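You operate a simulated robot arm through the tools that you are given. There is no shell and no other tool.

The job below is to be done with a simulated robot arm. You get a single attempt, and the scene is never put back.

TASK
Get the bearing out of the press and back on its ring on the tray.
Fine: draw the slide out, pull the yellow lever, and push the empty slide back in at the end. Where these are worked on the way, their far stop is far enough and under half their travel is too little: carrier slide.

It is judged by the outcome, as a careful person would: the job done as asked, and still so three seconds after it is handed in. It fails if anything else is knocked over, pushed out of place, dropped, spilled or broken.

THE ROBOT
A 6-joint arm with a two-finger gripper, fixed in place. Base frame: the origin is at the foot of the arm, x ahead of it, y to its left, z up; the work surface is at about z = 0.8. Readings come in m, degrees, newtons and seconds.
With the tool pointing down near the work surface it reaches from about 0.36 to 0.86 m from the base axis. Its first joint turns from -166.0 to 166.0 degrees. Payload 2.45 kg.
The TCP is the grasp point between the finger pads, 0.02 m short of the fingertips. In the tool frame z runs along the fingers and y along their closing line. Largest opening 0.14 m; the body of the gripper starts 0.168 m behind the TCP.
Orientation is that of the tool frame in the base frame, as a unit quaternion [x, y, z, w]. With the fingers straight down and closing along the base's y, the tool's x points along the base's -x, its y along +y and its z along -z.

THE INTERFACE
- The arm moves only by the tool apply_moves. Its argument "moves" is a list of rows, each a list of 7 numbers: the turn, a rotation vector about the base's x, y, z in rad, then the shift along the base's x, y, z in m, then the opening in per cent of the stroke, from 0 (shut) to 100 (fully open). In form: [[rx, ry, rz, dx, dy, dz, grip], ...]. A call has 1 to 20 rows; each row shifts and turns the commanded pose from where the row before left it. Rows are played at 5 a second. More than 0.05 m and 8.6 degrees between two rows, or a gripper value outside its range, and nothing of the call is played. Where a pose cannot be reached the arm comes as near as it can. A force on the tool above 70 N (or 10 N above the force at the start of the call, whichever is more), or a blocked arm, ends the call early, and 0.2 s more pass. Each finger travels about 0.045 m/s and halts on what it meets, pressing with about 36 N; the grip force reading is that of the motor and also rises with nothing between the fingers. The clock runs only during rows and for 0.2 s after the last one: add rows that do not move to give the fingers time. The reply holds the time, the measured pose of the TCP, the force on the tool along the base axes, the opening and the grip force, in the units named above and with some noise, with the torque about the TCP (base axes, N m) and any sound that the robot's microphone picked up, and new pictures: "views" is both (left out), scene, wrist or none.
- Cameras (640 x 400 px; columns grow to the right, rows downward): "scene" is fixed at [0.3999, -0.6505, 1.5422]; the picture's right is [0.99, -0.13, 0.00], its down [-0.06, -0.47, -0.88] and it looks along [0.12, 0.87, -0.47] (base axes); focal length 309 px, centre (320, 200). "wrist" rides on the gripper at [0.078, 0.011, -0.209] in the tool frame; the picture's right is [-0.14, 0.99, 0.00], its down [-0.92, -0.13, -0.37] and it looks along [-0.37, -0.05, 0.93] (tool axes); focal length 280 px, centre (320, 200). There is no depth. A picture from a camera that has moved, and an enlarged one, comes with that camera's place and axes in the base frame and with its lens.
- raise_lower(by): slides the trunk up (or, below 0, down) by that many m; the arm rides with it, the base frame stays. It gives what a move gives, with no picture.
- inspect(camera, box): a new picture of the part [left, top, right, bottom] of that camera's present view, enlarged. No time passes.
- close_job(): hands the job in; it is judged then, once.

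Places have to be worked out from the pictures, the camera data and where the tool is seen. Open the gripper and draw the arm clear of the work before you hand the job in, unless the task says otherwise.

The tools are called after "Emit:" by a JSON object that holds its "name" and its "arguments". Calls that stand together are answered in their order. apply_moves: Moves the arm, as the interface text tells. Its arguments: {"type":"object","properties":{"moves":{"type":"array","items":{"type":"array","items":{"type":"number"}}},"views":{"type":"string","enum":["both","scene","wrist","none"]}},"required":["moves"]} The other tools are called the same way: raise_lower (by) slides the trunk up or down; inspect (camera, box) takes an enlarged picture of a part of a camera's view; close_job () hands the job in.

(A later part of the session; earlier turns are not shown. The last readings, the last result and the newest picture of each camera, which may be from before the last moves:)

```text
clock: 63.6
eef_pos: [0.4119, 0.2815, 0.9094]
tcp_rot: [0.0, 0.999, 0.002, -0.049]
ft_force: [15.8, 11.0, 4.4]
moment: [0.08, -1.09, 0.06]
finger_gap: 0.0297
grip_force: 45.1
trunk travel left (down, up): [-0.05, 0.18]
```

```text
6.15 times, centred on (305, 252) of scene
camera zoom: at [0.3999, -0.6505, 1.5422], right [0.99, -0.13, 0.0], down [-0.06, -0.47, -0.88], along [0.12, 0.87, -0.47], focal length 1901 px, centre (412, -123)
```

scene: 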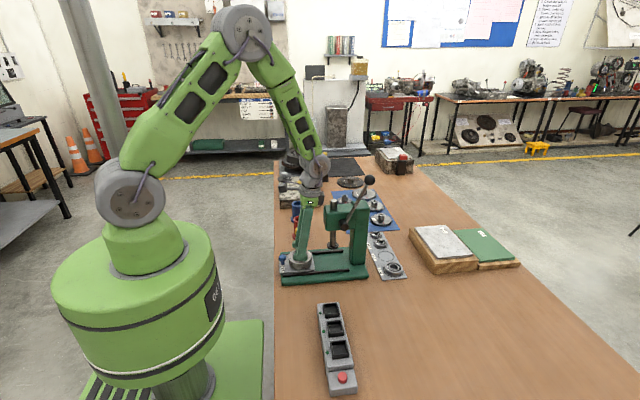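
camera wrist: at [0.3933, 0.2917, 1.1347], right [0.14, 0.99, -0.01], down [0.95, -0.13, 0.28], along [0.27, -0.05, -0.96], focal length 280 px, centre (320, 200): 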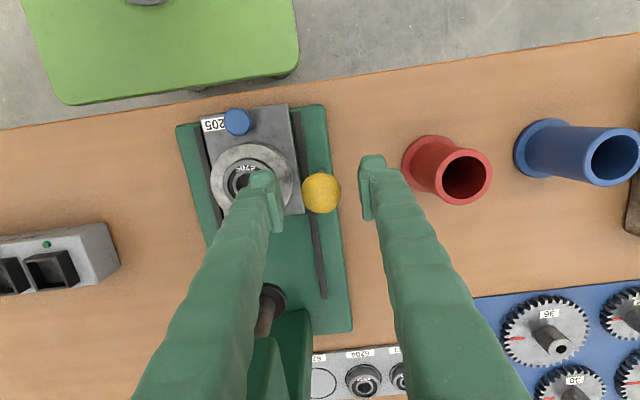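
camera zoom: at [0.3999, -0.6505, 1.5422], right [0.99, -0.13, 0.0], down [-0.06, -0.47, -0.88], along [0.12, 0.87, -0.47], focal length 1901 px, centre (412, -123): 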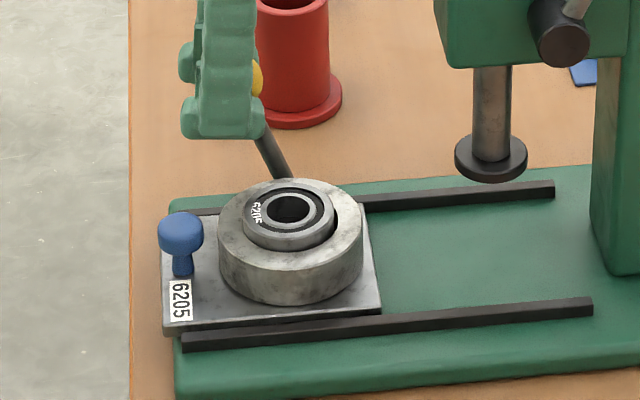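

Lever about 22° over; the bearing hasn't moved yet (last time it popped near 40°). Continuing.

Emit:
{"name": "apply_moves", "arguments": {"moves": [[0, 0, 0, -0.005, 0, -0.0035, 8], [0, 0, 0, -0.006, 0, -0.004, 8], [0, 0, 0, -0.006, 0, -0.004, 8], [0, 0, 0, -0.005, 0, -0.004, 8], [0, 0, 0, -0.005, 0, -0.003, 8], [0, 0, 0, -0.005, 0, -0.004, 8], [0, 0, 0, 0, 0, 0, 8]], "views": "wrist"}}

Emit:
{"name": "inspect", "arguments": {"camera": "scene", "box": [270, 220, 340, 285]}}

```text
clock: 65.2
eef_pos: [0.379, 0.2816, 0.8853]
tcp_rot: [0.001, 0.999, 0.002, -0.048]
ft_force: [15.8, 11.3, 11.2]
moment: [0.01, -1.22, 0.14]
finger_gap: 0.03
grip_force: 45.0
trunk travel left (down, up): [-0.05, 0.18]
camera wrist: at [0.3231, 0.2923, 1.1023], right [0.14, 0.99, -0.01], down [0.95, -0.13, 0.28], along [0.27, -0.05, -0.96], focal length 280 px, centre (320, 200)
```

wrist: 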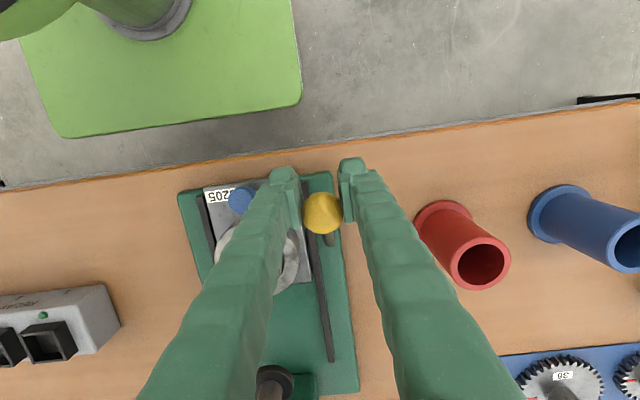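

```text
6.15 times, centred on (305, 252) of scene
camera zoom: at [0.3999, -0.6505, 1.5422], right [0.99, -0.13, 0.0], down [-0.06, -0.47, -0.88], along [0.12, 0.87, -0.47], focal length 1901 px, centre (412, -123)
```

zoom: 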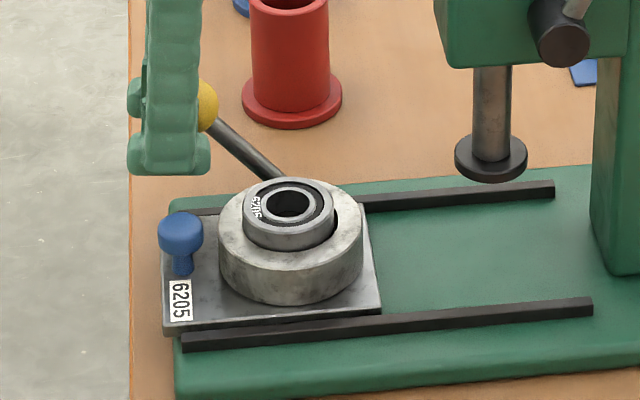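

The bearing rose again. One more small pull to make sure it is fully up, then release.

Emit:
{"name": "apply_moves", "arguments": {"moves": [[0, 0, 0, -0.005, 0, -0.004, 8], [0, 0, 0, -0.004, 0, -0.004, 8], [0, 0, 0, 0, 0, 0, 8]], "views": "none"}}

Emit:
{"name": "inspect", "arguments": {"camera": "scene", "box": [270, 220, 340, 285]}}

```text
clock: 66.0
eef_pos: [0.3718, 0.2819, 0.8791]
tcp_rot: [0.001, 0.999, 0.003, -0.047]
ft_force: [25.6, 4.7, 30.8]
moment: [-0.04, -0.26, 0.03]
finger_gap: 0.03
grip_force: 44.7
trunk travel left (down, up): [-0.05, 0.18]
```

```text
6.15 times, centred on (305, 252) of scene
camera zoom: at [0.3999, -0.6505, 1.5422], right [0.99, -0.13, 0.0], down [-0.06, -0.47, -0.88], along [0.12, 0.87, -0.47], focal length 1901 px, centre (412, -123)
```

zoom: 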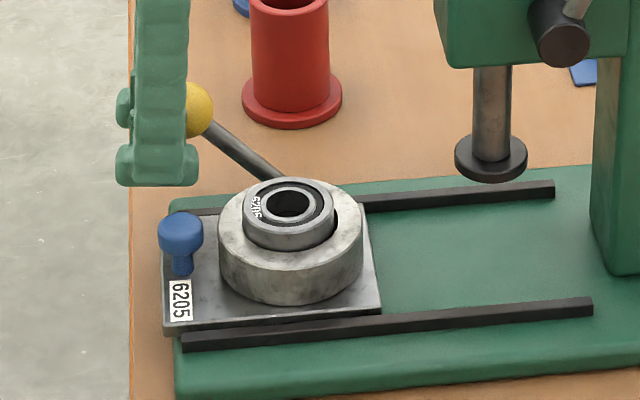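

End of lever travel (force climbing), bearing up. Easing off, releasing and rising to look.

Emit:
{"name": "apply_moves", "arguments": {"moves": [[0, 0, 0, 0.004, 0, 0.003, 10], [0, 0, 0, 0, 0, 0, 30], [0, 0, 0, 0, 0, 0, 40], [0, 0, 0, 0, 0, 0, 40], [0, 0, 0, 0, 0, 0.03, 40], [0, 0, 0, 0, 0, 0.04, 40], [0, 0, 0, 0, 0, 0.04, 44], [0, 0, 0, 0.02, -0.03, 0.01, 44], [0, 0, 0, 0.025, -0.04, 0, 44], [0, 0, 0, 0.026, 0, 0, 44], [0, 0, 0, 0, 0, 0, 44]]}}

Emit:
{"name": "inspect", "arguments": {"camera": "scene", "box": [270, 220, 340, 285]}}

Emit:
{"name": "inspect", "arguments": {"camera": "wrist", "box": [250, 100, 430, 240]}}

```text
clock: 68.4
eef_pos: [0.4453, 0.2104, 1.0019]
tcp_rot: [0.001, 0.999, 0.0, -0.05]
ft_force: [-0.7, -0.9, -0.5]
moment: [-0.03, 0.02, 0.0]
finger_gap: 0.0614
grip_force: 0.1
trunk travel left (down, up): [-0.05, 0.18]
camera wrist: at [0.3882, 0.2211, 1.218], right [0.14, 0.99, -0.01], down [0.95, -0.13, 0.28], along [0.27, -0.05, -0.96], focal length 280 px, centre (320, 200)
```

scene: 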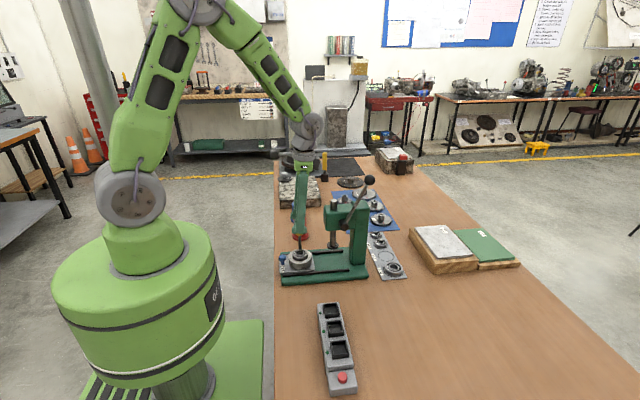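
wrist: 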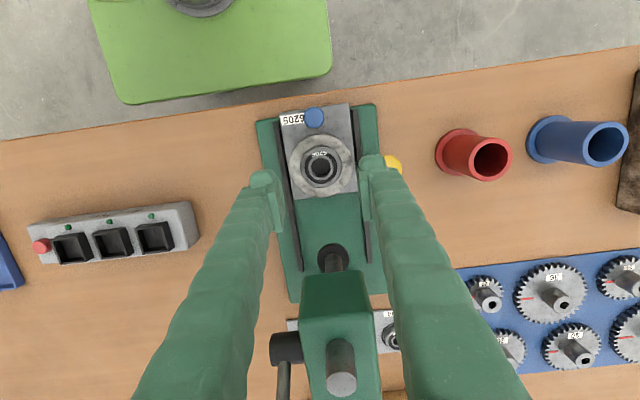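

```text
6.15 times, centred on (305, 252) of scene
camera zoom: at [0.3999, -0.6505, 1.5422], right [0.99, -0.13, 0.0], down [-0.06, -0.47, -0.88], along [0.12, 0.87, -0.47], focal length 1901 px, centre (412, -123)
```

zoom: 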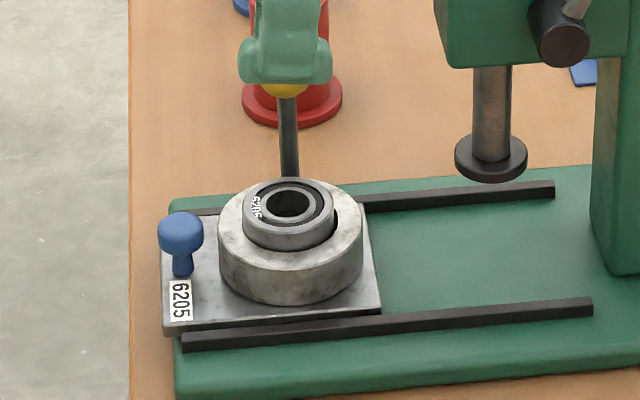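

```text
2.86 times, centred on (340, 170) of wrist
camera zoom: at [0.3882, 0.2211, 1.218], right [0.14, 0.99, -0.01], down [0.95, -0.13, 0.28], along [0.27, -0.05, -0.96], focal length 801 px, centre (263, 286)
```

zoom: 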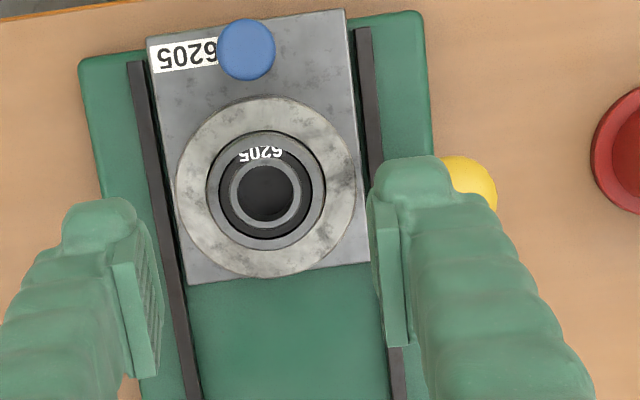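

Looking closely at the bearing's attitude in the cup.

Emit:
{"name": "inspect", "arguments": {"camera": "scene", "box": [290, 240, 316, 266]}}

Emit:
{"name": "inspect", "arguments": {"camera": "wrist", "box": [280, 125, 365, 205]}}

```text
15.38 times, centred on (303, 253) of scene
camera zoom: at [0.3999, -0.6505, 1.5422], right [0.99, -0.13, 0.0], down [-0.06, -0.47, -0.88], along [0.12, 0.87, -0.47], focal length 4751 px, centre (582, -615)
```

zoom: 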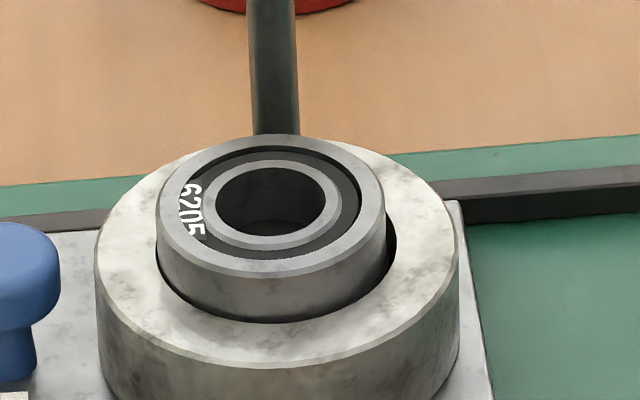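

```text
5.00 times, centred on (322, 165) of wrist
camera zoom: at [0.3882, 0.2211, 1.218], right [0.14, 0.99, -0.01], down [0.95, -0.13, 0.28], along [0.27, -0.05, -0.96], focal length 1402 px, centre (308, 375)
```

zoom: 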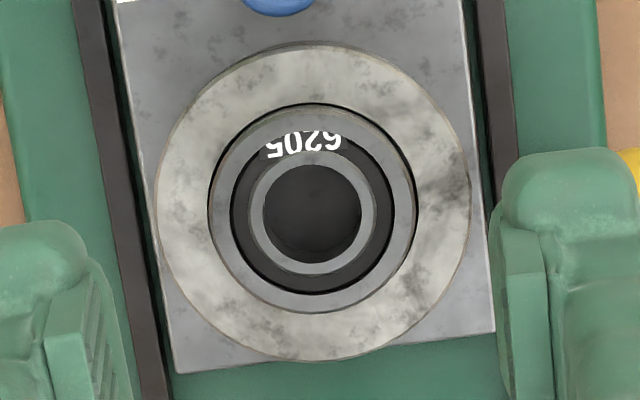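

It's level enough and about 14 mm proud, 52 mm wide, centre ≈ (0.446, 0.2095). Descending beside it to z 0.884 and checking.

Emit:
{"name": "apply_moves", "arguments": {"moves": [[0, 0, 0, 0.002, -0.0008, -0.03, 44], [0, 0, 0, 0, 0, -0.035, 44], [0, 0, 0, 0, 0, -0.03, 44], [0, 0, 0, 0, 0, -0.015, 44], [0, 0, 0, 0, 0, -0.008, 44], [0, 0, 0, 0, 0, 0, 44]], "views": "wrist"}}

Emit:
{"name": "inspect", "arguments": {"camera": "wrist", "box": [250, 120, 400, 240]}}

Emit:
{"name": "inspect", "arguments": {"camera": "scene", "box": [280, 225, 330, 275]}}

```text
clock: 69.8
eef_pos: [0.4469, 0.211, 0.8845]
tcp_rot: [0.002, 0.999, 0.001, -0.049]
ft_force: [-0.6, 0.3, -1.0]
moment: [0.02, 0.0, -0.02]
finger_gap: 0.0615
grip_force: 0.0
trunk travel left (down, up): [-0.05, 0.18]
camera wrist: at [0.391, 0.2206, 1.0998], right [0.14, 0.99, -0.01], down [0.95, -0.13, 0.28], along [0.27, -0.05, -0.96], focal length 280 px, centre (320, 200)
```

wrist: 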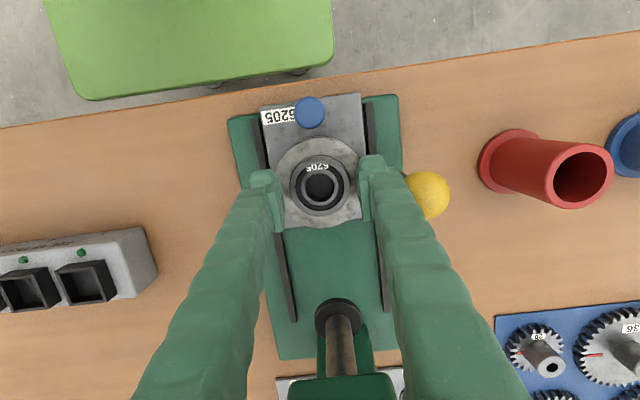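

```text
3.33 times, centred on (325, 180) of wrist
camera zoom: at [0.391, 0.2206, 1.0998], right [0.14, 0.99, -0.01], down [0.95, -0.13, 0.28], along [0.27, -0.05, -0.96], focal length 935 px, centre (303, 267)
```

zoom: 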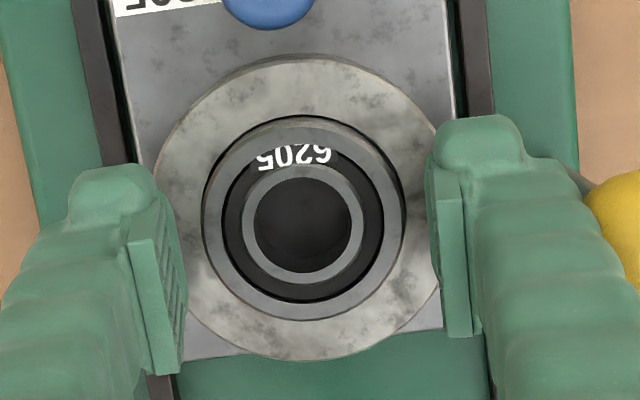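

```text
8.00 times, centred on (305, 250) of scene
camera zoom: at [0.3999, -0.6505, 1.5422], right [0.99, -0.13, 0.0], down [-0.06, -0.47, -0.88], along [0.12, 0.87, -0.47], focal length 2471 px, centre (440, -200)
```

zoom: 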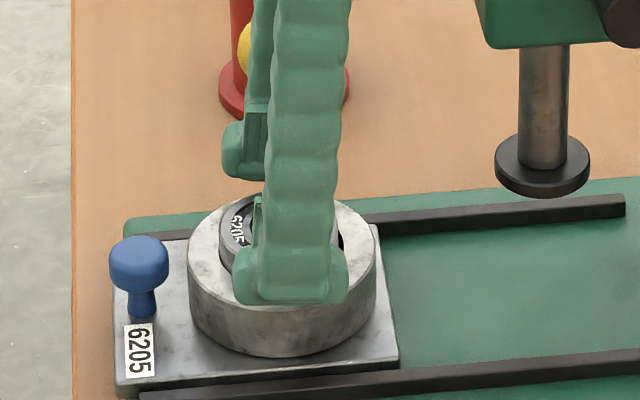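

No contact yet. Stepping down gently to find the rim.

Emit:
{"name": "apply_moves", "arguments": {"moves": [[0, 0, 0, 0, 0, -0.003, 44], [0, 0, 0, 0, 0, -0.002, 44], [0, 0, 0, 0, 0, 0, 44]], "views": "none"}}

Emit:
{"name": "apply_moves", "arguments": {"moves": [[0, 0, 0, 0, 0, -0.002, 44], [0, 0, 0, 0, 0, 0, 44]], "views": "none"}}

Emit:
{"name": "apply_moves", "arguments": {"moves": [[0, 0, 0, 0, 0, -0.002, 44], [0, 0, 0, 0, 0, 0, 44]], "views": "none"}}

```text
clock: 70.6
eef_pos: [0.4465, 0.2098, 0.8784]
tcp_rot: [0.001, 0.999, 0.001, -0.049]
ft_force: [0.2, -0.1, 0.9]
moment: [-0.01, 0.02, -0.01]
finger_gap: 0.0617
grip_force: 0.0
trunk travel left (down, up): [-0.05, 0.18]
```

```text
clock: 71.2
eef_pos: [0.4465, 0.2096, 0.8772]
tcp_rot: [0.001, 0.999, 0.001, -0.048]
ft_force: [-0.9, 1.1, 11.6]
moment: [-0.24, -0.11, -0.08]
finger_gap: 0.062
grip_force: 0.0
trunk travel left (down, up): [-0.05, 0.18]
```

```text
clock: 71.8
eef_pos: [0.4462, 0.2093, 0.8773]
tcp_rot: [0.001, 0.999, 0.002, -0.047]
ft_force: [0.0, -0.9, 53.2]
moment: [-1.34, -0.52, -0.04]
finger_gap: 0.0617
grip_force: 0.3
trunk travel left (down, up): [-0.05, 0.18]
```

Rim contact at TCP z≈0.877 (rim at ≈0.8555). Backing off just above the rim and closing gradually on the bearing.

Emit:
{"name": "apply_moves", "arguments": {"moves": [[0, 0, 0, 0, 0, 0.0035, 44], [0, 0, 0, 0, 0, 0, 44], [0, 0, 0, 0, 0, 0, 40], [0, 0, 0, 0, 0, 0, 38], [0, 0, 0, 0, 0, 0, 36], [0, 0, 0, 0, 0, 0, 34], [0, 0, 0, 0, 0, 0, 32], [0, 0, 0, 0, 0, 0, 32]], "views": "wrist"}}

Emit:
{"name": "inspect", "arguments": {"camera": "wrist", "box": [250, 120, 400, 240]}}

Emit:
{"name": "inspect", "arguments": {"camera": "scene", "box": [280, 225, 330, 275]}}

```text
clock: 73.6
eef_pos: [0.4464, 0.2106, 0.8769]
tcp_rot: [0.001, 0.999, 0.001, -0.05]
ft_force: [-1.5, -3.2, 10.2]
moment: [-0.21, -0.08, 0.01]
finger_gap: 0.0508
grip_force: 35.7
trunk travel left (down, up): [-0.05, 0.18]
camera wrist: at [0.3899, 0.2201, 1.0935], right [0.14, 0.99, -0.01], down [0.95, -0.13, 0.28], along [0.27, -0.05, -0.96], focal length 280 px, centre (320, 200)
```

wrist: 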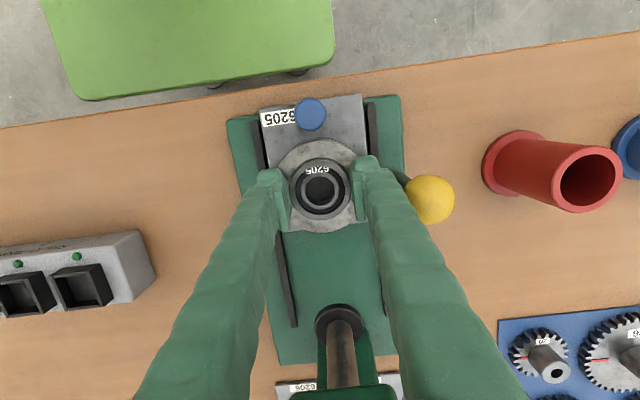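

```text
3.33 times, centred on (325, 180) of wrist
camera zoom: at [0.3899, 0.2201, 1.0935], right [0.14, 0.99, -0.01], down [0.95, -0.13, 0.28], along [0.27, -0.05, -0.96], focal length 935 px, centre (303, 267)
```

zoom: 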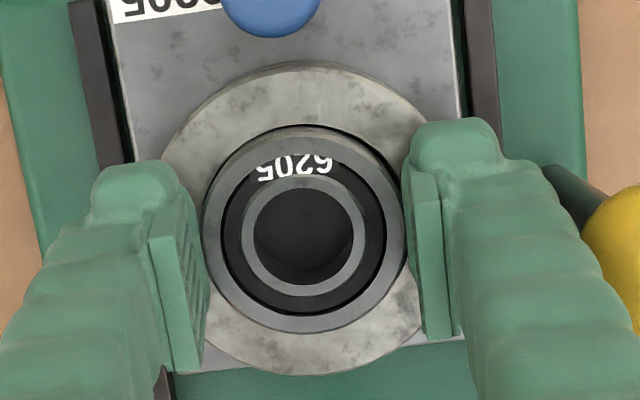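

```text
8.00 times, centred on (305, 250) of scene
camera zoom: at [0.3999, -0.6505, 1.5422], right [0.99, -0.13, 0.0], down [-0.06, -0.47, -0.88], along [0.12, 0.87, -0.47], focal length 2471 px, centre (440, -200)
```

zoom: 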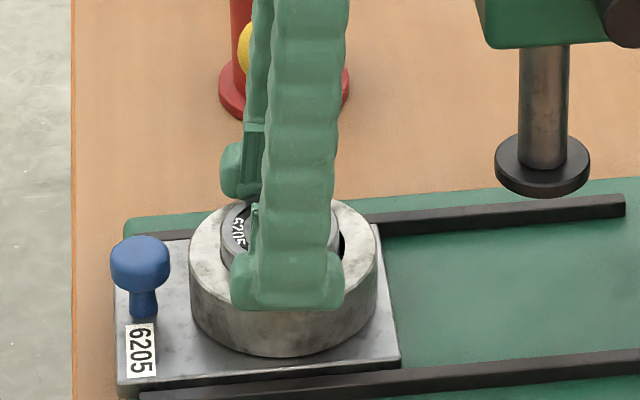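

Gripped at 50.8 mm with 36 N. Setting a firmer close command and lifting slowly.

Emit:
{"name": "apply_moves", "arguments": {"moves": [[0, 0, 0, 0, 0, 0, 25], [0, 0, 0, 0, 0, 0, 25], [0, 0, 0, 0, 0, 0.004, 25], [0, 0, 0, 0, 0, 0.006, 25], [0, 0, 0, 0, 0, 0.01, 25], [0, 0, 0, 0, 0, 0.01, 25], [0, 0, 0, 0, 0, 0, 25]]}}

Emit:
{"name": "inspect", "arguments": {"camera": "wrist", "box": [250, 120, 400, 240]}}

Emit:
{"name": "inspect", "arguments": {"camera": "scene", "box": [280, 220, 330, 270]}}

```text
clock: 75.2
eef_pos: [0.4461, 0.21, 0.9074]
tcp_rot: [0.001, 0.999, 0.001, -0.05]
ft_force: [0.4, 0.6, -0.7]
moment: [0.02, 0.01, 0.0]
finger_gap: 0.0503
grip_force: 36.0
trunk travel left (down, up): [-0.05, 0.18]
camera wrist: at [0.3903, 0.2205, 1.1238], right [0.14, 0.99, -0.01], down [0.95, -0.13, 0.28], along [0.27, -0.05, -0.96], focal length 280 px, centre (320, 200)
```

scene: 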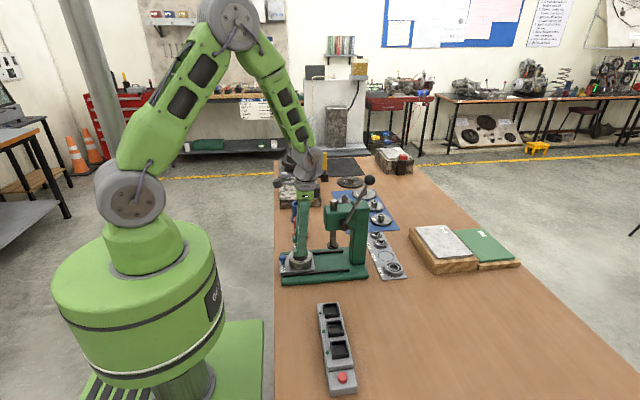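
wrist: 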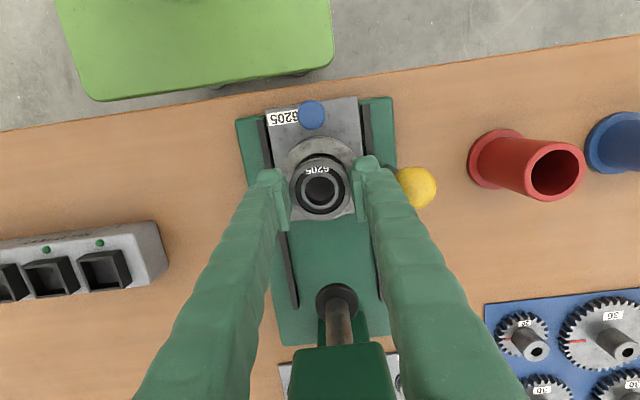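

```text
3.33 times, centred on (325, 180) of wrist
camera zoom: at [0.3903, 0.2205, 1.1238], right [0.14, 0.99, -0.01], down [0.95, -0.13, 0.28], along [0.27, -0.05, -0.96], focal length 935 px, centre (303, 267)
```

zoom: 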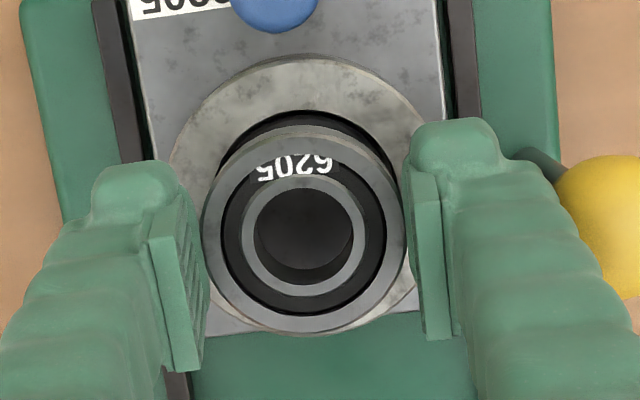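

```text
8.00 times, centred on (305, 245) of scene
camera zoom: at [0.3999, -0.6505, 1.5422], right [0.99, -0.13, 0.0], down [-0.06, -0.47, -0.88], along [0.12, 0.87, -0.47], focal length 2471 px, centre (440, -160)
```

zoom: 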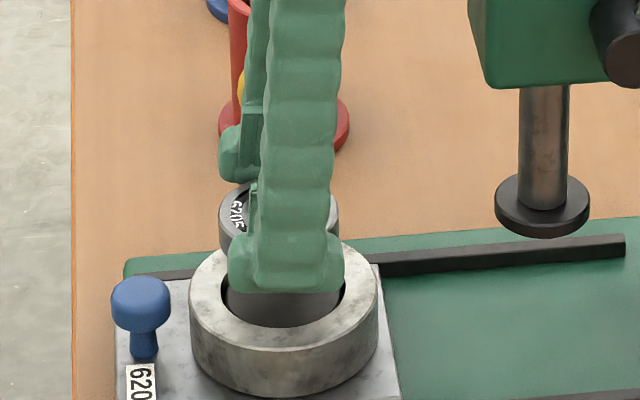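

The bearing is out of the cup and held firmly. Lifting further, then raising the trunk for the carry.

Emit:
{"name": "apply_moves", "arguments": {"moves": [[0, 0, 0, 0, 0, 0.02, 25], [0, 0, 0, 0, 0, 0.03, 25], [0, 0, 0, 0, 0, 0.03, 25], [0, 0, 0, 0, 0, 0.02, 25], [0, 0, 0, 0, 0, 0, 25]], "views": "none"}}

Emit:
{"name": "raise_lower", "arguments": {"by": 0.15}}

Emit:
{"name": "apply_moves", "arguments": {"moves": [[0, 0, 0, 0, 0, 0, 25]]}}

```text
clock: 76.4
eef_pos: [0.4474, 0.211, 1.009]
tcp_rot: [0.001, 0.999, 0.001, -0.05]
ft_force: [0.2, -0.8, -0.5]
moment: [0.01, 0.02, -0.02]
finger_gap: 0.0505
grip_force: 36.3
trunk travel left (down, up): [-0.05, 0.18]
```

```text
clock: 78.1
eef_pos: [0.4474, 0.2117, 1.1587]
tcp_rot: [0.002, 0.999, 0.001, -0.05]
ft_force: [-0.2, 0.1, -1.2]
moment: [-0.02, 0.01, -0.04]
finger_gap: 0.0505
grip_force: 36.3
trunk travel left (down, up): [-0.2, 0.03]
```

```text
clock: 78.5
eef_pos: [0.4476, 0.21, 1.1573]
tcp_rot: [0.001, 0.999, 0.001, -0.05]
ft_force: [0.1, -0.1, -2.2]
moment: [0.03, -0.02, 0.03]
finger_gap: 0.0508
grip_force: 35.8
trunk travel left (down, up): [-0.2, 0.03]
camera wrist: at [0.3914, 0.2212, 1.3749], right [0.14, 0.99, -0.01], down [0.95, -0.13, 0.28], along [0.27, -0.05, -0.96], focal length 280 px, centre (320, 200)
```

scene: 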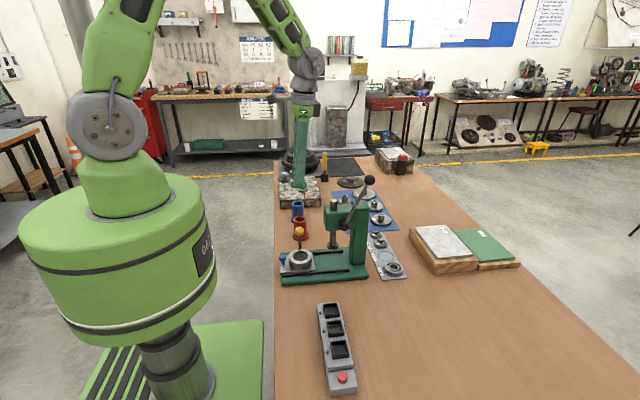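
wrist: 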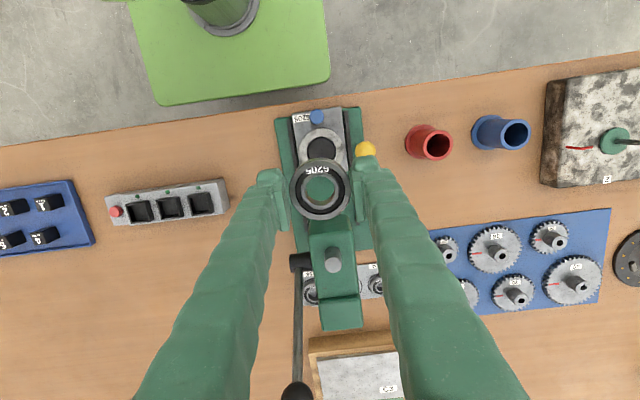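

The cup is empty and the bearing is secure in the grip. Carrying it around the back of the press toward the tray, turning the tool 90° on the way.

Emit:
{"name": "apply_moves", "arguments": {"moves": [[0, 0, 0, 0.0185, 0.0275, 0, 25], [0, 0, 0.1428, 0.0185, 0.0275, 0, 25], [0, 0, 0.1428, 0.0185, 0.0275, 0, 25], [0, 0, 0.1428, 0.0185, 0.0275, 0, 25], [0, 0, 0.1428, 0.036, 0, 0, 25], [0, 0, 0.1428, 0.036, 0, 0, 25], [0, 0, 0.1428, 0.036, 0, 0, 25], [0, 0, 0.1428, 0.036, 0, 0, 25], [0, 0, 0.1428, 0.036, 0, 0, 25], [0, 0, 0.1428, 0.022, -0.028, -0.02, 25], [0, 0, 0.1428, 0.022, -0.028, -0.02, 25], [0, 0, 0.1428, 0.022, -0.028, -0.02, 25], [0, 0, 0, 0, 0, 0, 25]]}}

Emit:
{"name": "inspect", "arguments": {"camera": "wrist", "box": [230, 60, 430, 260]}}

```text
clock: 81.3
eef_pos: [0.7668, 0.2367, 1.1012]
tcp_rot: [-0.705, 0.707, -0.035, -0.036]
ft_force: [-0.7, 0.2, -1.1]
moment: [-0.02, -0.03, -0.01]
finger_gap: 0.0503
grip_force: 35.6
trunk travel left (down, up): [-0.2, 0.03]
camera wrist: at [0.7568, 0.1794, 1.3158], right [-0.99, 0.14, -0.01], down [0.13, 0.95, 0.28], along [0.05, 0.27, -0.96], focal length 280 px, centre (320, 200)
```

scene: 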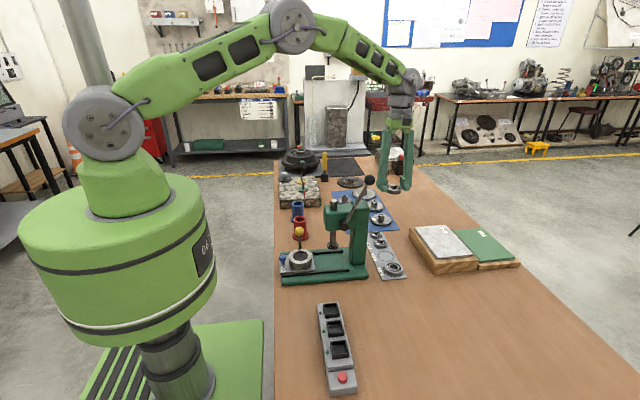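
wrist: 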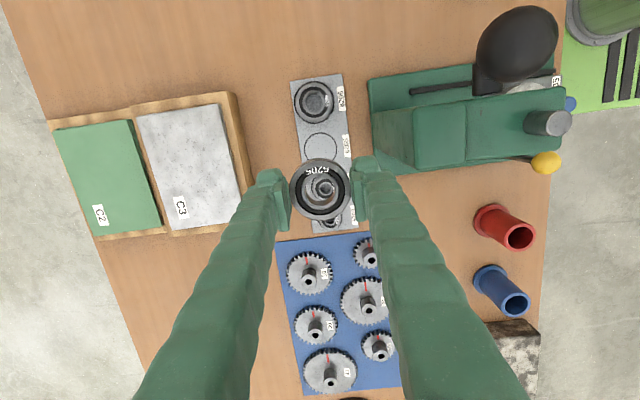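

```text
2.00 times, centred on (330, 160) of wrist
camera zoom: at [0.7568, 0.1794, 1.3158], right [-0.99, 0.14, -0.01], down [0.13, 0.95, 0.28], along [0.05, 0.27, -0.96], focal length 561 px, centre (300, 280)
```

zoom: 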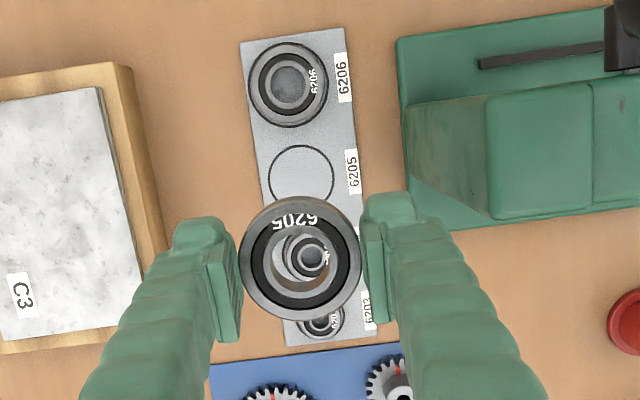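

Bearing sits nearly at the TCP, ring ≈ (0.770, 0.2305). Lowering to z 0.90 with the small correction, then checking the forearm's clearance to the press handle.

Emit:
{"name": "apply_moves", "arguments": {"moves": [[0, 0, 0, 0.0027, -0.005, -0.03, 25], [0, 0, 0, 0, 0, -0.035, 25], [0, 0, 0, 0, 0, -0.035, 25], [0, 0, 0, 0, 0, -0.035, 25], [0, 0, 0, 0, 0, -0.035, 25], [0, 0, 0, 0, 0, -0.03, 25], [0, 0, 0, 0, 0, 0, 25]]}}

Emit:
{"name": "inspect", "arguments": {"camera": "scene", "box": [320, 120, 440, 290]}}

Emit:
{"name": "inspect", "arguments": {"camera": "wrist", "box": [230, 60, 430, 260]}}

```text
clock: 82.9
eef_pos: [0.7705, 0.2317, 0.8999]
tcp_rot: [-0.705, 0.708, -0.035, -0.036]
ft_force: [0.2, 0.2, -1.1]
moment: [-0.03, -0.04, 0.0]
finger_gap: 0.0503
grip_force: 36.7
trunk travel left (down, up): [-0.2, 0.03]
camera wrist: at [0.7608, 0.1751, 1.1161], right [-0.99, 0.14, -0.01], down [0.13, 0.95, 0.28], along [0.05, 0.27, -0.96], focal length 280 px, centre (320, 200)
```

scene: 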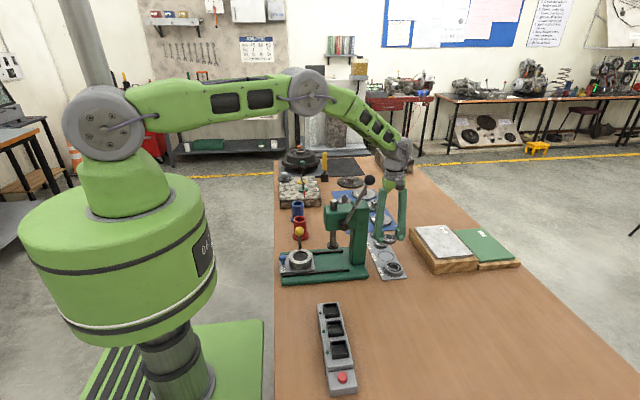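
wrist: 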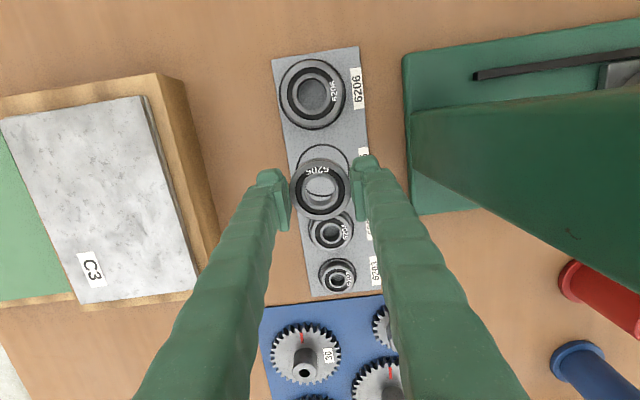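

```text
2.35 times, centred on (380, 205) of scene
camera zoom: at [0.3999, -0.6505, 1.5422], right [0.99, -0.13, 0.0], down [-0.06, -0.47, -0.88], along [0.12, 0.87, -0.47], focal length 727 px, centre (179, 188)
```

zoom: 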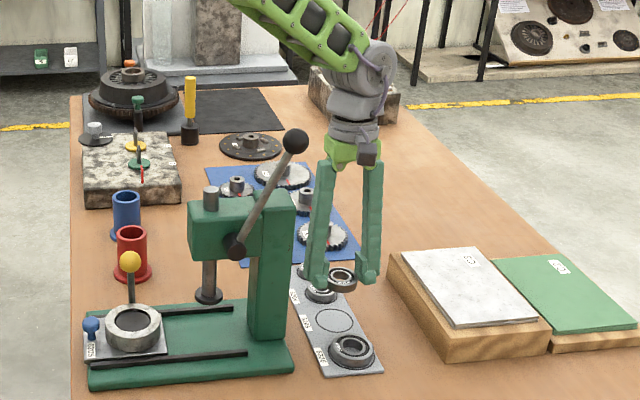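

```text
2.00 times, centred on (330, 160) of wrist
camera zoom: at [0.7608, 0.1751, 1.1161], right [-0.99, 0.14, -0.01], down [0.13, 0.95, 0.28], along [0.05, 0.27, -0.96], focal length 561 px, centre (300, 280)
```

zoom: 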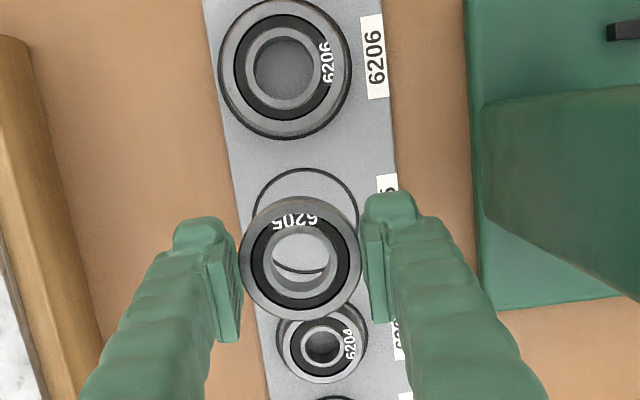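

Clear of the handle. Checking how the bearing sits in the fingertips before the final descent.

Emit:
{"name": "inspect", "arguments": {"camera": "scene", "box": [360, 210, 420, 280]}}

Emit:
{"name": "inspect", "arguments": {"camera": "wrist", "box": [270, 120, 380, 230]}}

```text
5.71 times, centred on (390, 245) of scene
camera zoom: at [0.3999, -0.6505, 1.5422], right [0.99, -0.13, 0.0], down [-0.06, -0.47, -0.88], along [0.12, 0.87, -0.47], focal length 1765 px, centre (-80, -57)
```

zoom: 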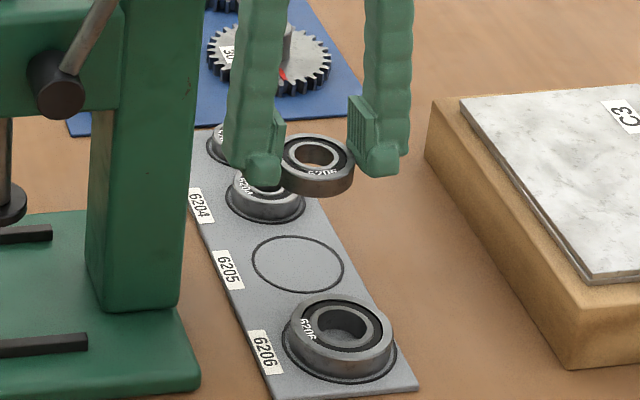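

```text
3.64 times, centred on (325, 175) of wrist
camera zoom: at [0.7608, 0.1751, 1.1161], right [-0.99, 0.14, -0.01], down [0.13, 0.95, 0.28], along [0.05, 0.27, -0.96], focal length 1020 px, centre (302, 291)
```

zoom: 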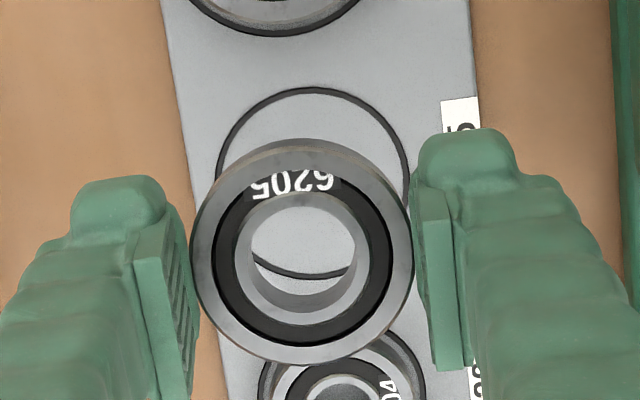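

The bearing is held at the tips, its bottom slightly below them. I shift (-2, -2.5 mm) toward the ring centre and descend to z 0.845.

Emit:
{"name": "apply_moves", "arguments": {"moves": [[0, 0, 0, -0.002, -0.0025, -0.015, 25], [0, 0, 0, 0, 0, -0.02, 25], [0, 0, 0, 0, 0, -0.012, 25], [0, 0, 0, 0, 0, -0.008, 25], [0, 0, 0, 0, 0, 0, 25]]}}

Emit:
{"name": "inspect", "arguments": {"camera": "scene", "box": [360, 215, 420, 285]}}

Emit:
{"name": "inspect", "arguments": {"camera": "wrist", "box": [270, 120, 380, 230]}}

```text
clock: 84.1
eef_pos: [0.7676, 0.2296, 0.8448]
tcp_rot: [-0.705, 0.707, -0.034, -0.035]
ft_force: [0.6, 0.0, -0.5]
moment: [0.01, 0.01, 0.02]
finger_gap: 0.0504
grip_force: 36.0
trunk travel left (down, up): [-0.2, 0.03]
camera wrist: at [0.7583, 0.1724, 1.0601], right [-0.99, 0.14, -0.01], down [0.13, 0.95, 0.28], along [0.05, 0.27, -0.96], focal length 280 px, centre (320, 200)
```

scene: 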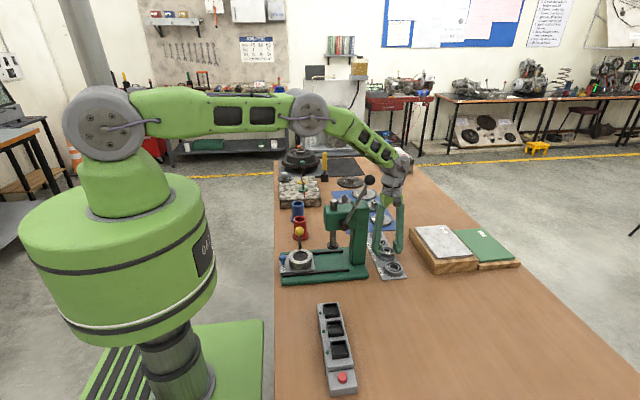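
wrist: 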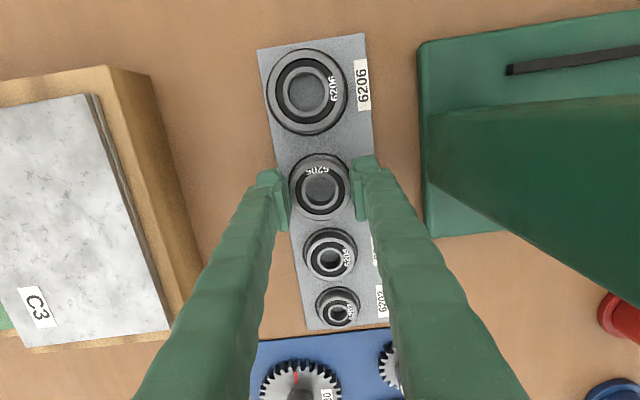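

```text
5.71 times, centred on (390, 250) of scene
camera zoom: at [0.3999, -0.6505, 1.5422], right [0.99, -0.13, 0.0], down [-0.06, -0.47, -0.88], along [0.12, 0.87, -0.47], focal length 1765 px, centre (-80, -86)
```

zoom: 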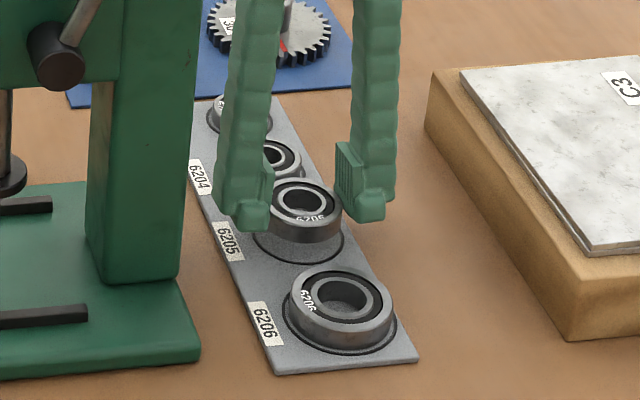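

```text
3.64 times, centred on (325, 175) of wrist
camera zoom: at [0.7583, 0.1724, 1.0601], right [-0.99, 0.14, -0.01], down [0.13, 0.95, 0.28], along [0.05, 0.27, -0.96], focal length 1020 px, centre (302, 291)
```

zoom: 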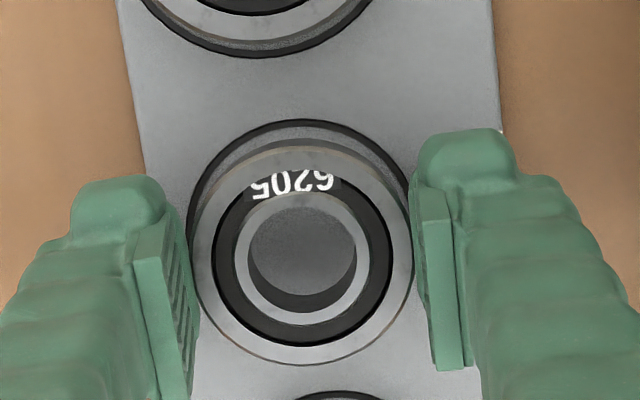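

The bearing is aligned over the ring within about a millimetre. Lowering in small steps until it touches the tray.

Emit:
{"name": "apply_moves", "arguments": {"moves": [[0, 0, 0, 0.0005, 0, -0.003, 25], [0, 0, 0, 0, 0, -0.003, 25], [0, 0, 0, 0, 0, 0, 25]], "views": "none"}}

Emit:
{"name": "apply_moves", "arguments": {"moves": [[0, 0, 0, 0, 0, -0.002, 25], [0, 0, 0, 0, 0, -0.002, 25], [0, 0, 0, 0, 0, 0, 25]], "views": "none"}}

```text
clock: 84.9
eef_pos: [0.7675, 0.2295, 0.838]
tcp_rot: [-0.705, 0.708, -0.035, -0.036]
ft_force: [0.8, -0.6, -1.8]
moment: [0.01, 0.0, 0.0]
finger_gap: 0.0505
grip_force: 36.0
trunk travel left (down, up): [-0.2, 0.03]
```

```text
clock: 85.7
eef_pos: [0.769, 0.2297, 0.8337]
tcp_rot: [-0.705, 0.707, -0.035, -0.035]
ft_force: [0.1, 0.7, -1.7]
moment: [0.0, 0.03, -0.01]
finger_gap: 0.0504
grip_force: 36.1
trunk travel left (down, up): [-0.2, 0.03]
```

No contact yet at z 0.8337; continuing.

Emit:
{"name": "apply_moves", "arguments": {"moves": [[0, 0, 0, 0, 0, -0.002, 25], [0, 0, 0, 0, 0, 0, 25]], "views": "none"}}

Emit:
{"name": "apply_moves", "arguments": {"moves": [[0, 0, 0, 0, 0, -0.0015, 25], [0, 0, 0, 0, 0, 0, 25]], "views": "none"}}

Emit:
{"name": "inspect", "arguments": {"camera": "scene", "box": [360, 215, 420, 285]}}

```text
clock: 86.3
eef_pos: [0.7701, 0.2294, 0.832]
tcp_rot: [-0.705, 0.707, -0.034, -0.035]
ft_force: [0.2, 0.3, -1.0]
moment: [0.01, 0.01, 0.01]
finger_gap: 0.0506
grip_force: 35.9
trunk travel left (down, up): [-0.2, 0.03]
```

```text
clock: 86.9
eef_pos: [0.768, 0.2285, 0.8307]
tcp_rot: [-0.705, 0.708, -0.035, -0.035]
ft_force: [-1.1, 0.0, -1.7]
moment: [-0.02, -0.02, 0.01]
finger_gap: 0.0502
grip_force: 35.8
trunk travel left (down, up): [-0.2, 0.03]
```

```text
5.71 times, centred on (390, 250) of scene
camera zoom: at [0.3999, -0.6505, 1.5422], right [0.99, -0.13, 0.0], down [-0.06, -0.47, -0.88], along [0.12, 0.87, -0.47], focal length 1765 px, centre (-80, -86)
```

zoom: 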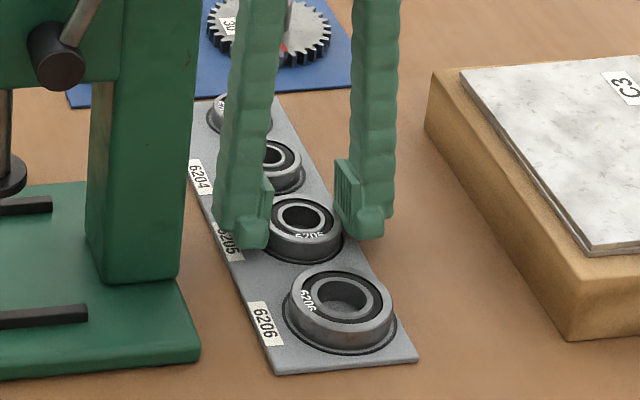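

Very close now. A few more 1.5 mm steps.

Emit:
{"name": "apply_moves", "arguments": {"moves": [[0, 0, 0, 0, 0, -0.0015, 25], [0, 0, 0, 0, 0, 0, 25]], "views": "none"}}

Emit:
{"name": "apply_moves", "arguments": {"moves": [[0, 0, 0, 0, 0, -0.0015, 25], [0, 0, 0, 0, 0, 0, 25]], "views": "none"}}

```text
clock: 87.5
eef_pos: [0.7677, 0.2298, 0.8294]
tcp_rot: [-0.705, 0.707, -0.035, -0.035]
ft_force: [0.2, -1.1, 3.9]
moment: [-0.1, 0.04, -0.02]
finger_gap: 0.0505
grip_force: 36.1
trunk travel left (down, up): [-0.2, 0.03]
```

```text
clock: 88.1
eef_pos: [0.7688, 0.2301, 0.8296]
tcp_rot: [-0.705, 0.708, -0.035, -0.034]
ft_force: [-0.2, -0.6, 16.0]
moment: [-0.32, 0.24, -0.01]
finger_gap: 0.0504
grip_force: 35.8
trunk travel left (down, up): [-0.2, 0.03]
```

Contact (16 N). Checking alignment in the ring before release.

Emit:
{"name": "inspect", "arguments": {"camera": "wrist", "box": [270, 120, 380, 230]}}

Emit:
{"name": "inspect", "arguments": {"camera": "scene", "box": [370, 230, 415, 280]}}

```text
3.64 times, centred on (325, 175) of wrist
camera zoom: at [0.7586, 0.1722, 1.0458], right [-0.99, 0.14, -0.01], down [0.13, 0.95, 0.28], along [0.05, 0.27, -0.96], focal length 1020 px, centre (302, 291)
```

zoom: 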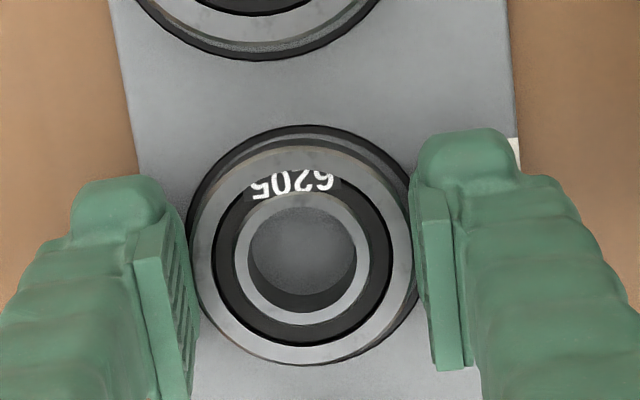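

```text
8.00 times, centred on (392, 255) of scene
camera zoom: at [0.3999, -0.6505, 1.5422], right [0.99, -0.13, 0.0], down [-0.06, -0.47, -0.88], along [0.12, 0.87, -0.47], focal length 2471 px, centre (-260, -240)
```

zoom: 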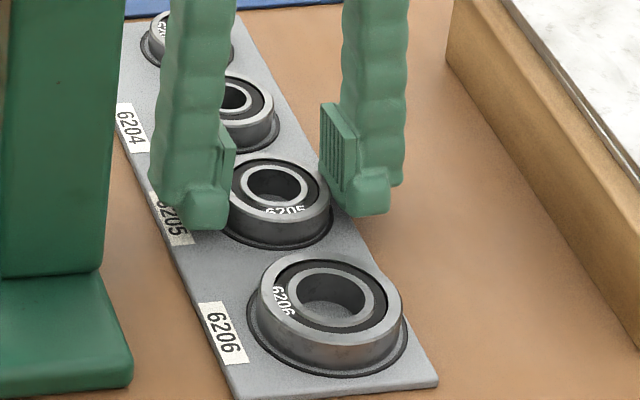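

Well centred in its ring. Easing the downforce, opening, and lifting straight up.

Emit:
{"name": "apply_moves", "arguments": {"moves": [[0, 0, 0, 0, 0, 0.001, 25], [0, 0, 0, 0, 0, 0, 38], [0, 0, 0, 0, 0, 0, 42], [0, 0, 0, 0, 0, 0, 46], [0, 0, 0, 0, 0, 0, 46]], "views": "none"}}

Emit:
{"name": "inspect", "arguments": {"camera": "wrist", "box": [270, 120, 380, 230]}}

```text
clock: 89.3
eef_pos: [0.7686, 0.2297, 0.8287]
tcp_rot: [-0.705, 0.707, -0.035, -0.035]
ft_force: [0.3, 0.0, 0.2]
moment: [0.0, 0.01, 0.0]
finger_gap: 0.0645
grip_force: 0.1
trunk travel left (down, up): [-0.2, 0.03]
```

```text
3.64 times, centred on (325, 175) of wrist
camera zoom: at [0.7588, 0.1725, 1.0443], right [-0.99, 0.14, -0.01], down [0.13, 0.95, 0.28], along [0.05, 0.27, -0.96], focal length 1020 px, centre (302, 291)
```

zoom: 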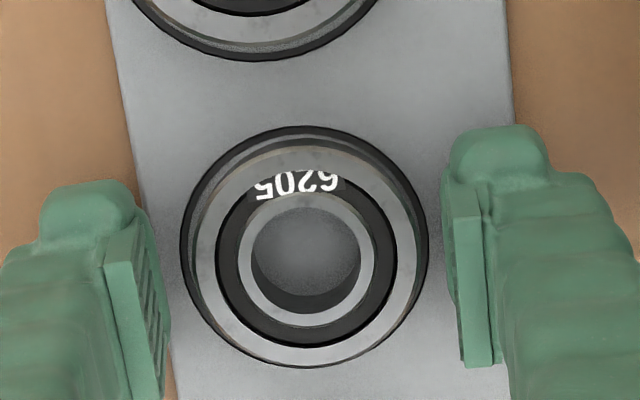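

Released and centred in the ring. Lifting straight up and returning the way I came, turning the tool back.

Emit:
{"name": "apply_moves", "arguments": {"moves": [[0, 0, 0, 0, 0, 0.015, 46], [0, 0, 0, 0, 0, 0.03, 46], [0, 0, 0, 0, 0, 0.045, 46], [0, 0, 0, 0, 0, 0.045, 46], [0, 0, 0, 0, 0, 0.045, 46], [0, 0, 0, 0, 0, 0.045, 46], [0, 0, 0, 0, 0, 0.045, 46], [0, 0, 0, 0, 0, 0, 46]]}}

Emit:
{"name": "inspect", "arguments": {"camera": "scene", "box": [360, 215, 420, 285]}}

Emit:
{"name": "inspect", "arguments": {"camera": "wrist", "box": [250, 40, 410, 240]}}

```text
clock: 91.1
eef_pos: [0.7688, 0.2302, 1.0968]
tcp_rot: [-0.706, 0.707, -0.035, -0.036]
ft_force: [0.8, -0.6, 0.3]
moment: [0.02, -0.01, -0.01]
finger_gap: 0.0644
grip_force: 0.1
trunk travel left (down, up): [-0.2, 0.03]
camera wrist: at [0.7589, 0.1731, 1.3134], right [-0.99, 0.14, -0.01], down [0.13, 0.95, 0.28], along [0.05, 0.27, -0.96], focal length 280 px, centre (320, 200)
```

scene: 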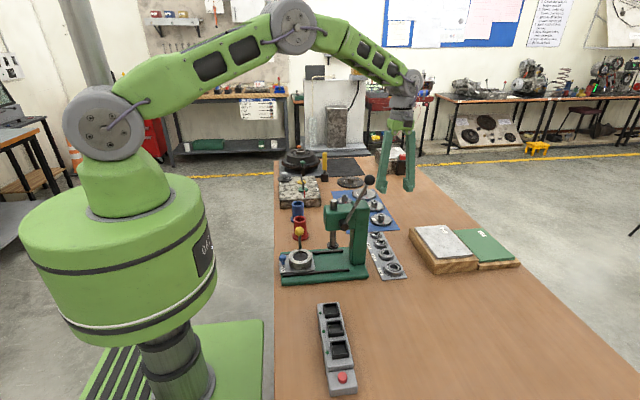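
wrist: 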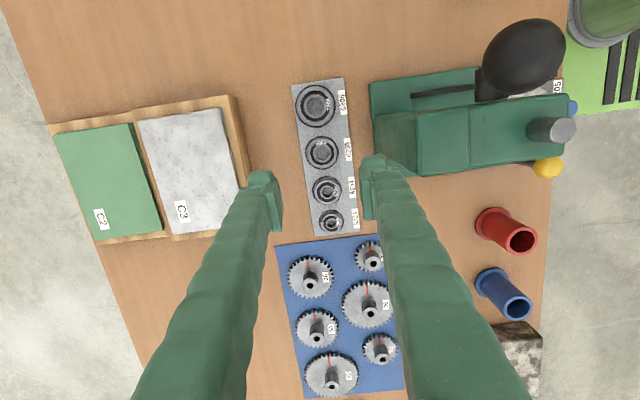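

```text
5.71 times, centred on (390, 250) of scene
camera zoom: at [0.3999, -0.6505, 1.5422], right [0.99, -0.13, 0.0], down [-0.06, -0.47, -0.88], along [0.12, 0.87, -0.47], focal length 1765 px, centre (-80, -86)
```

zoom: 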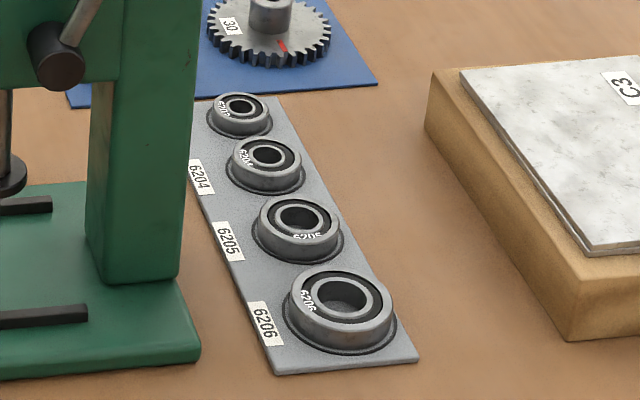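

```text
2.00 times, centred on (330, 140) of wrist
camera zoom: at [0.7589, 0.1731, 1.3134], right [-0.99, 0.14, -0.01], down [0.13, 0.95, 0.28], along [0.05, 0.27, -0.96], focal length 561 px, centre (300, 320)
```

zoom: 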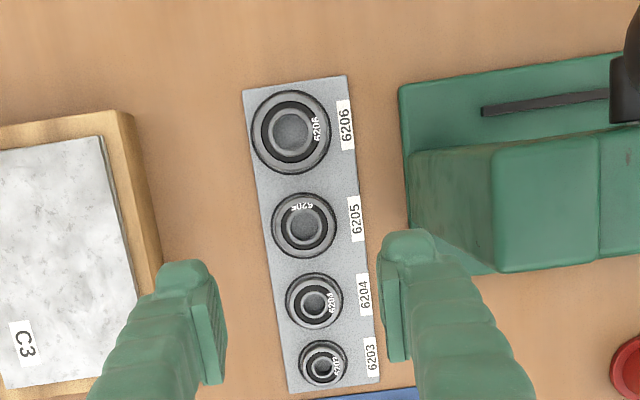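

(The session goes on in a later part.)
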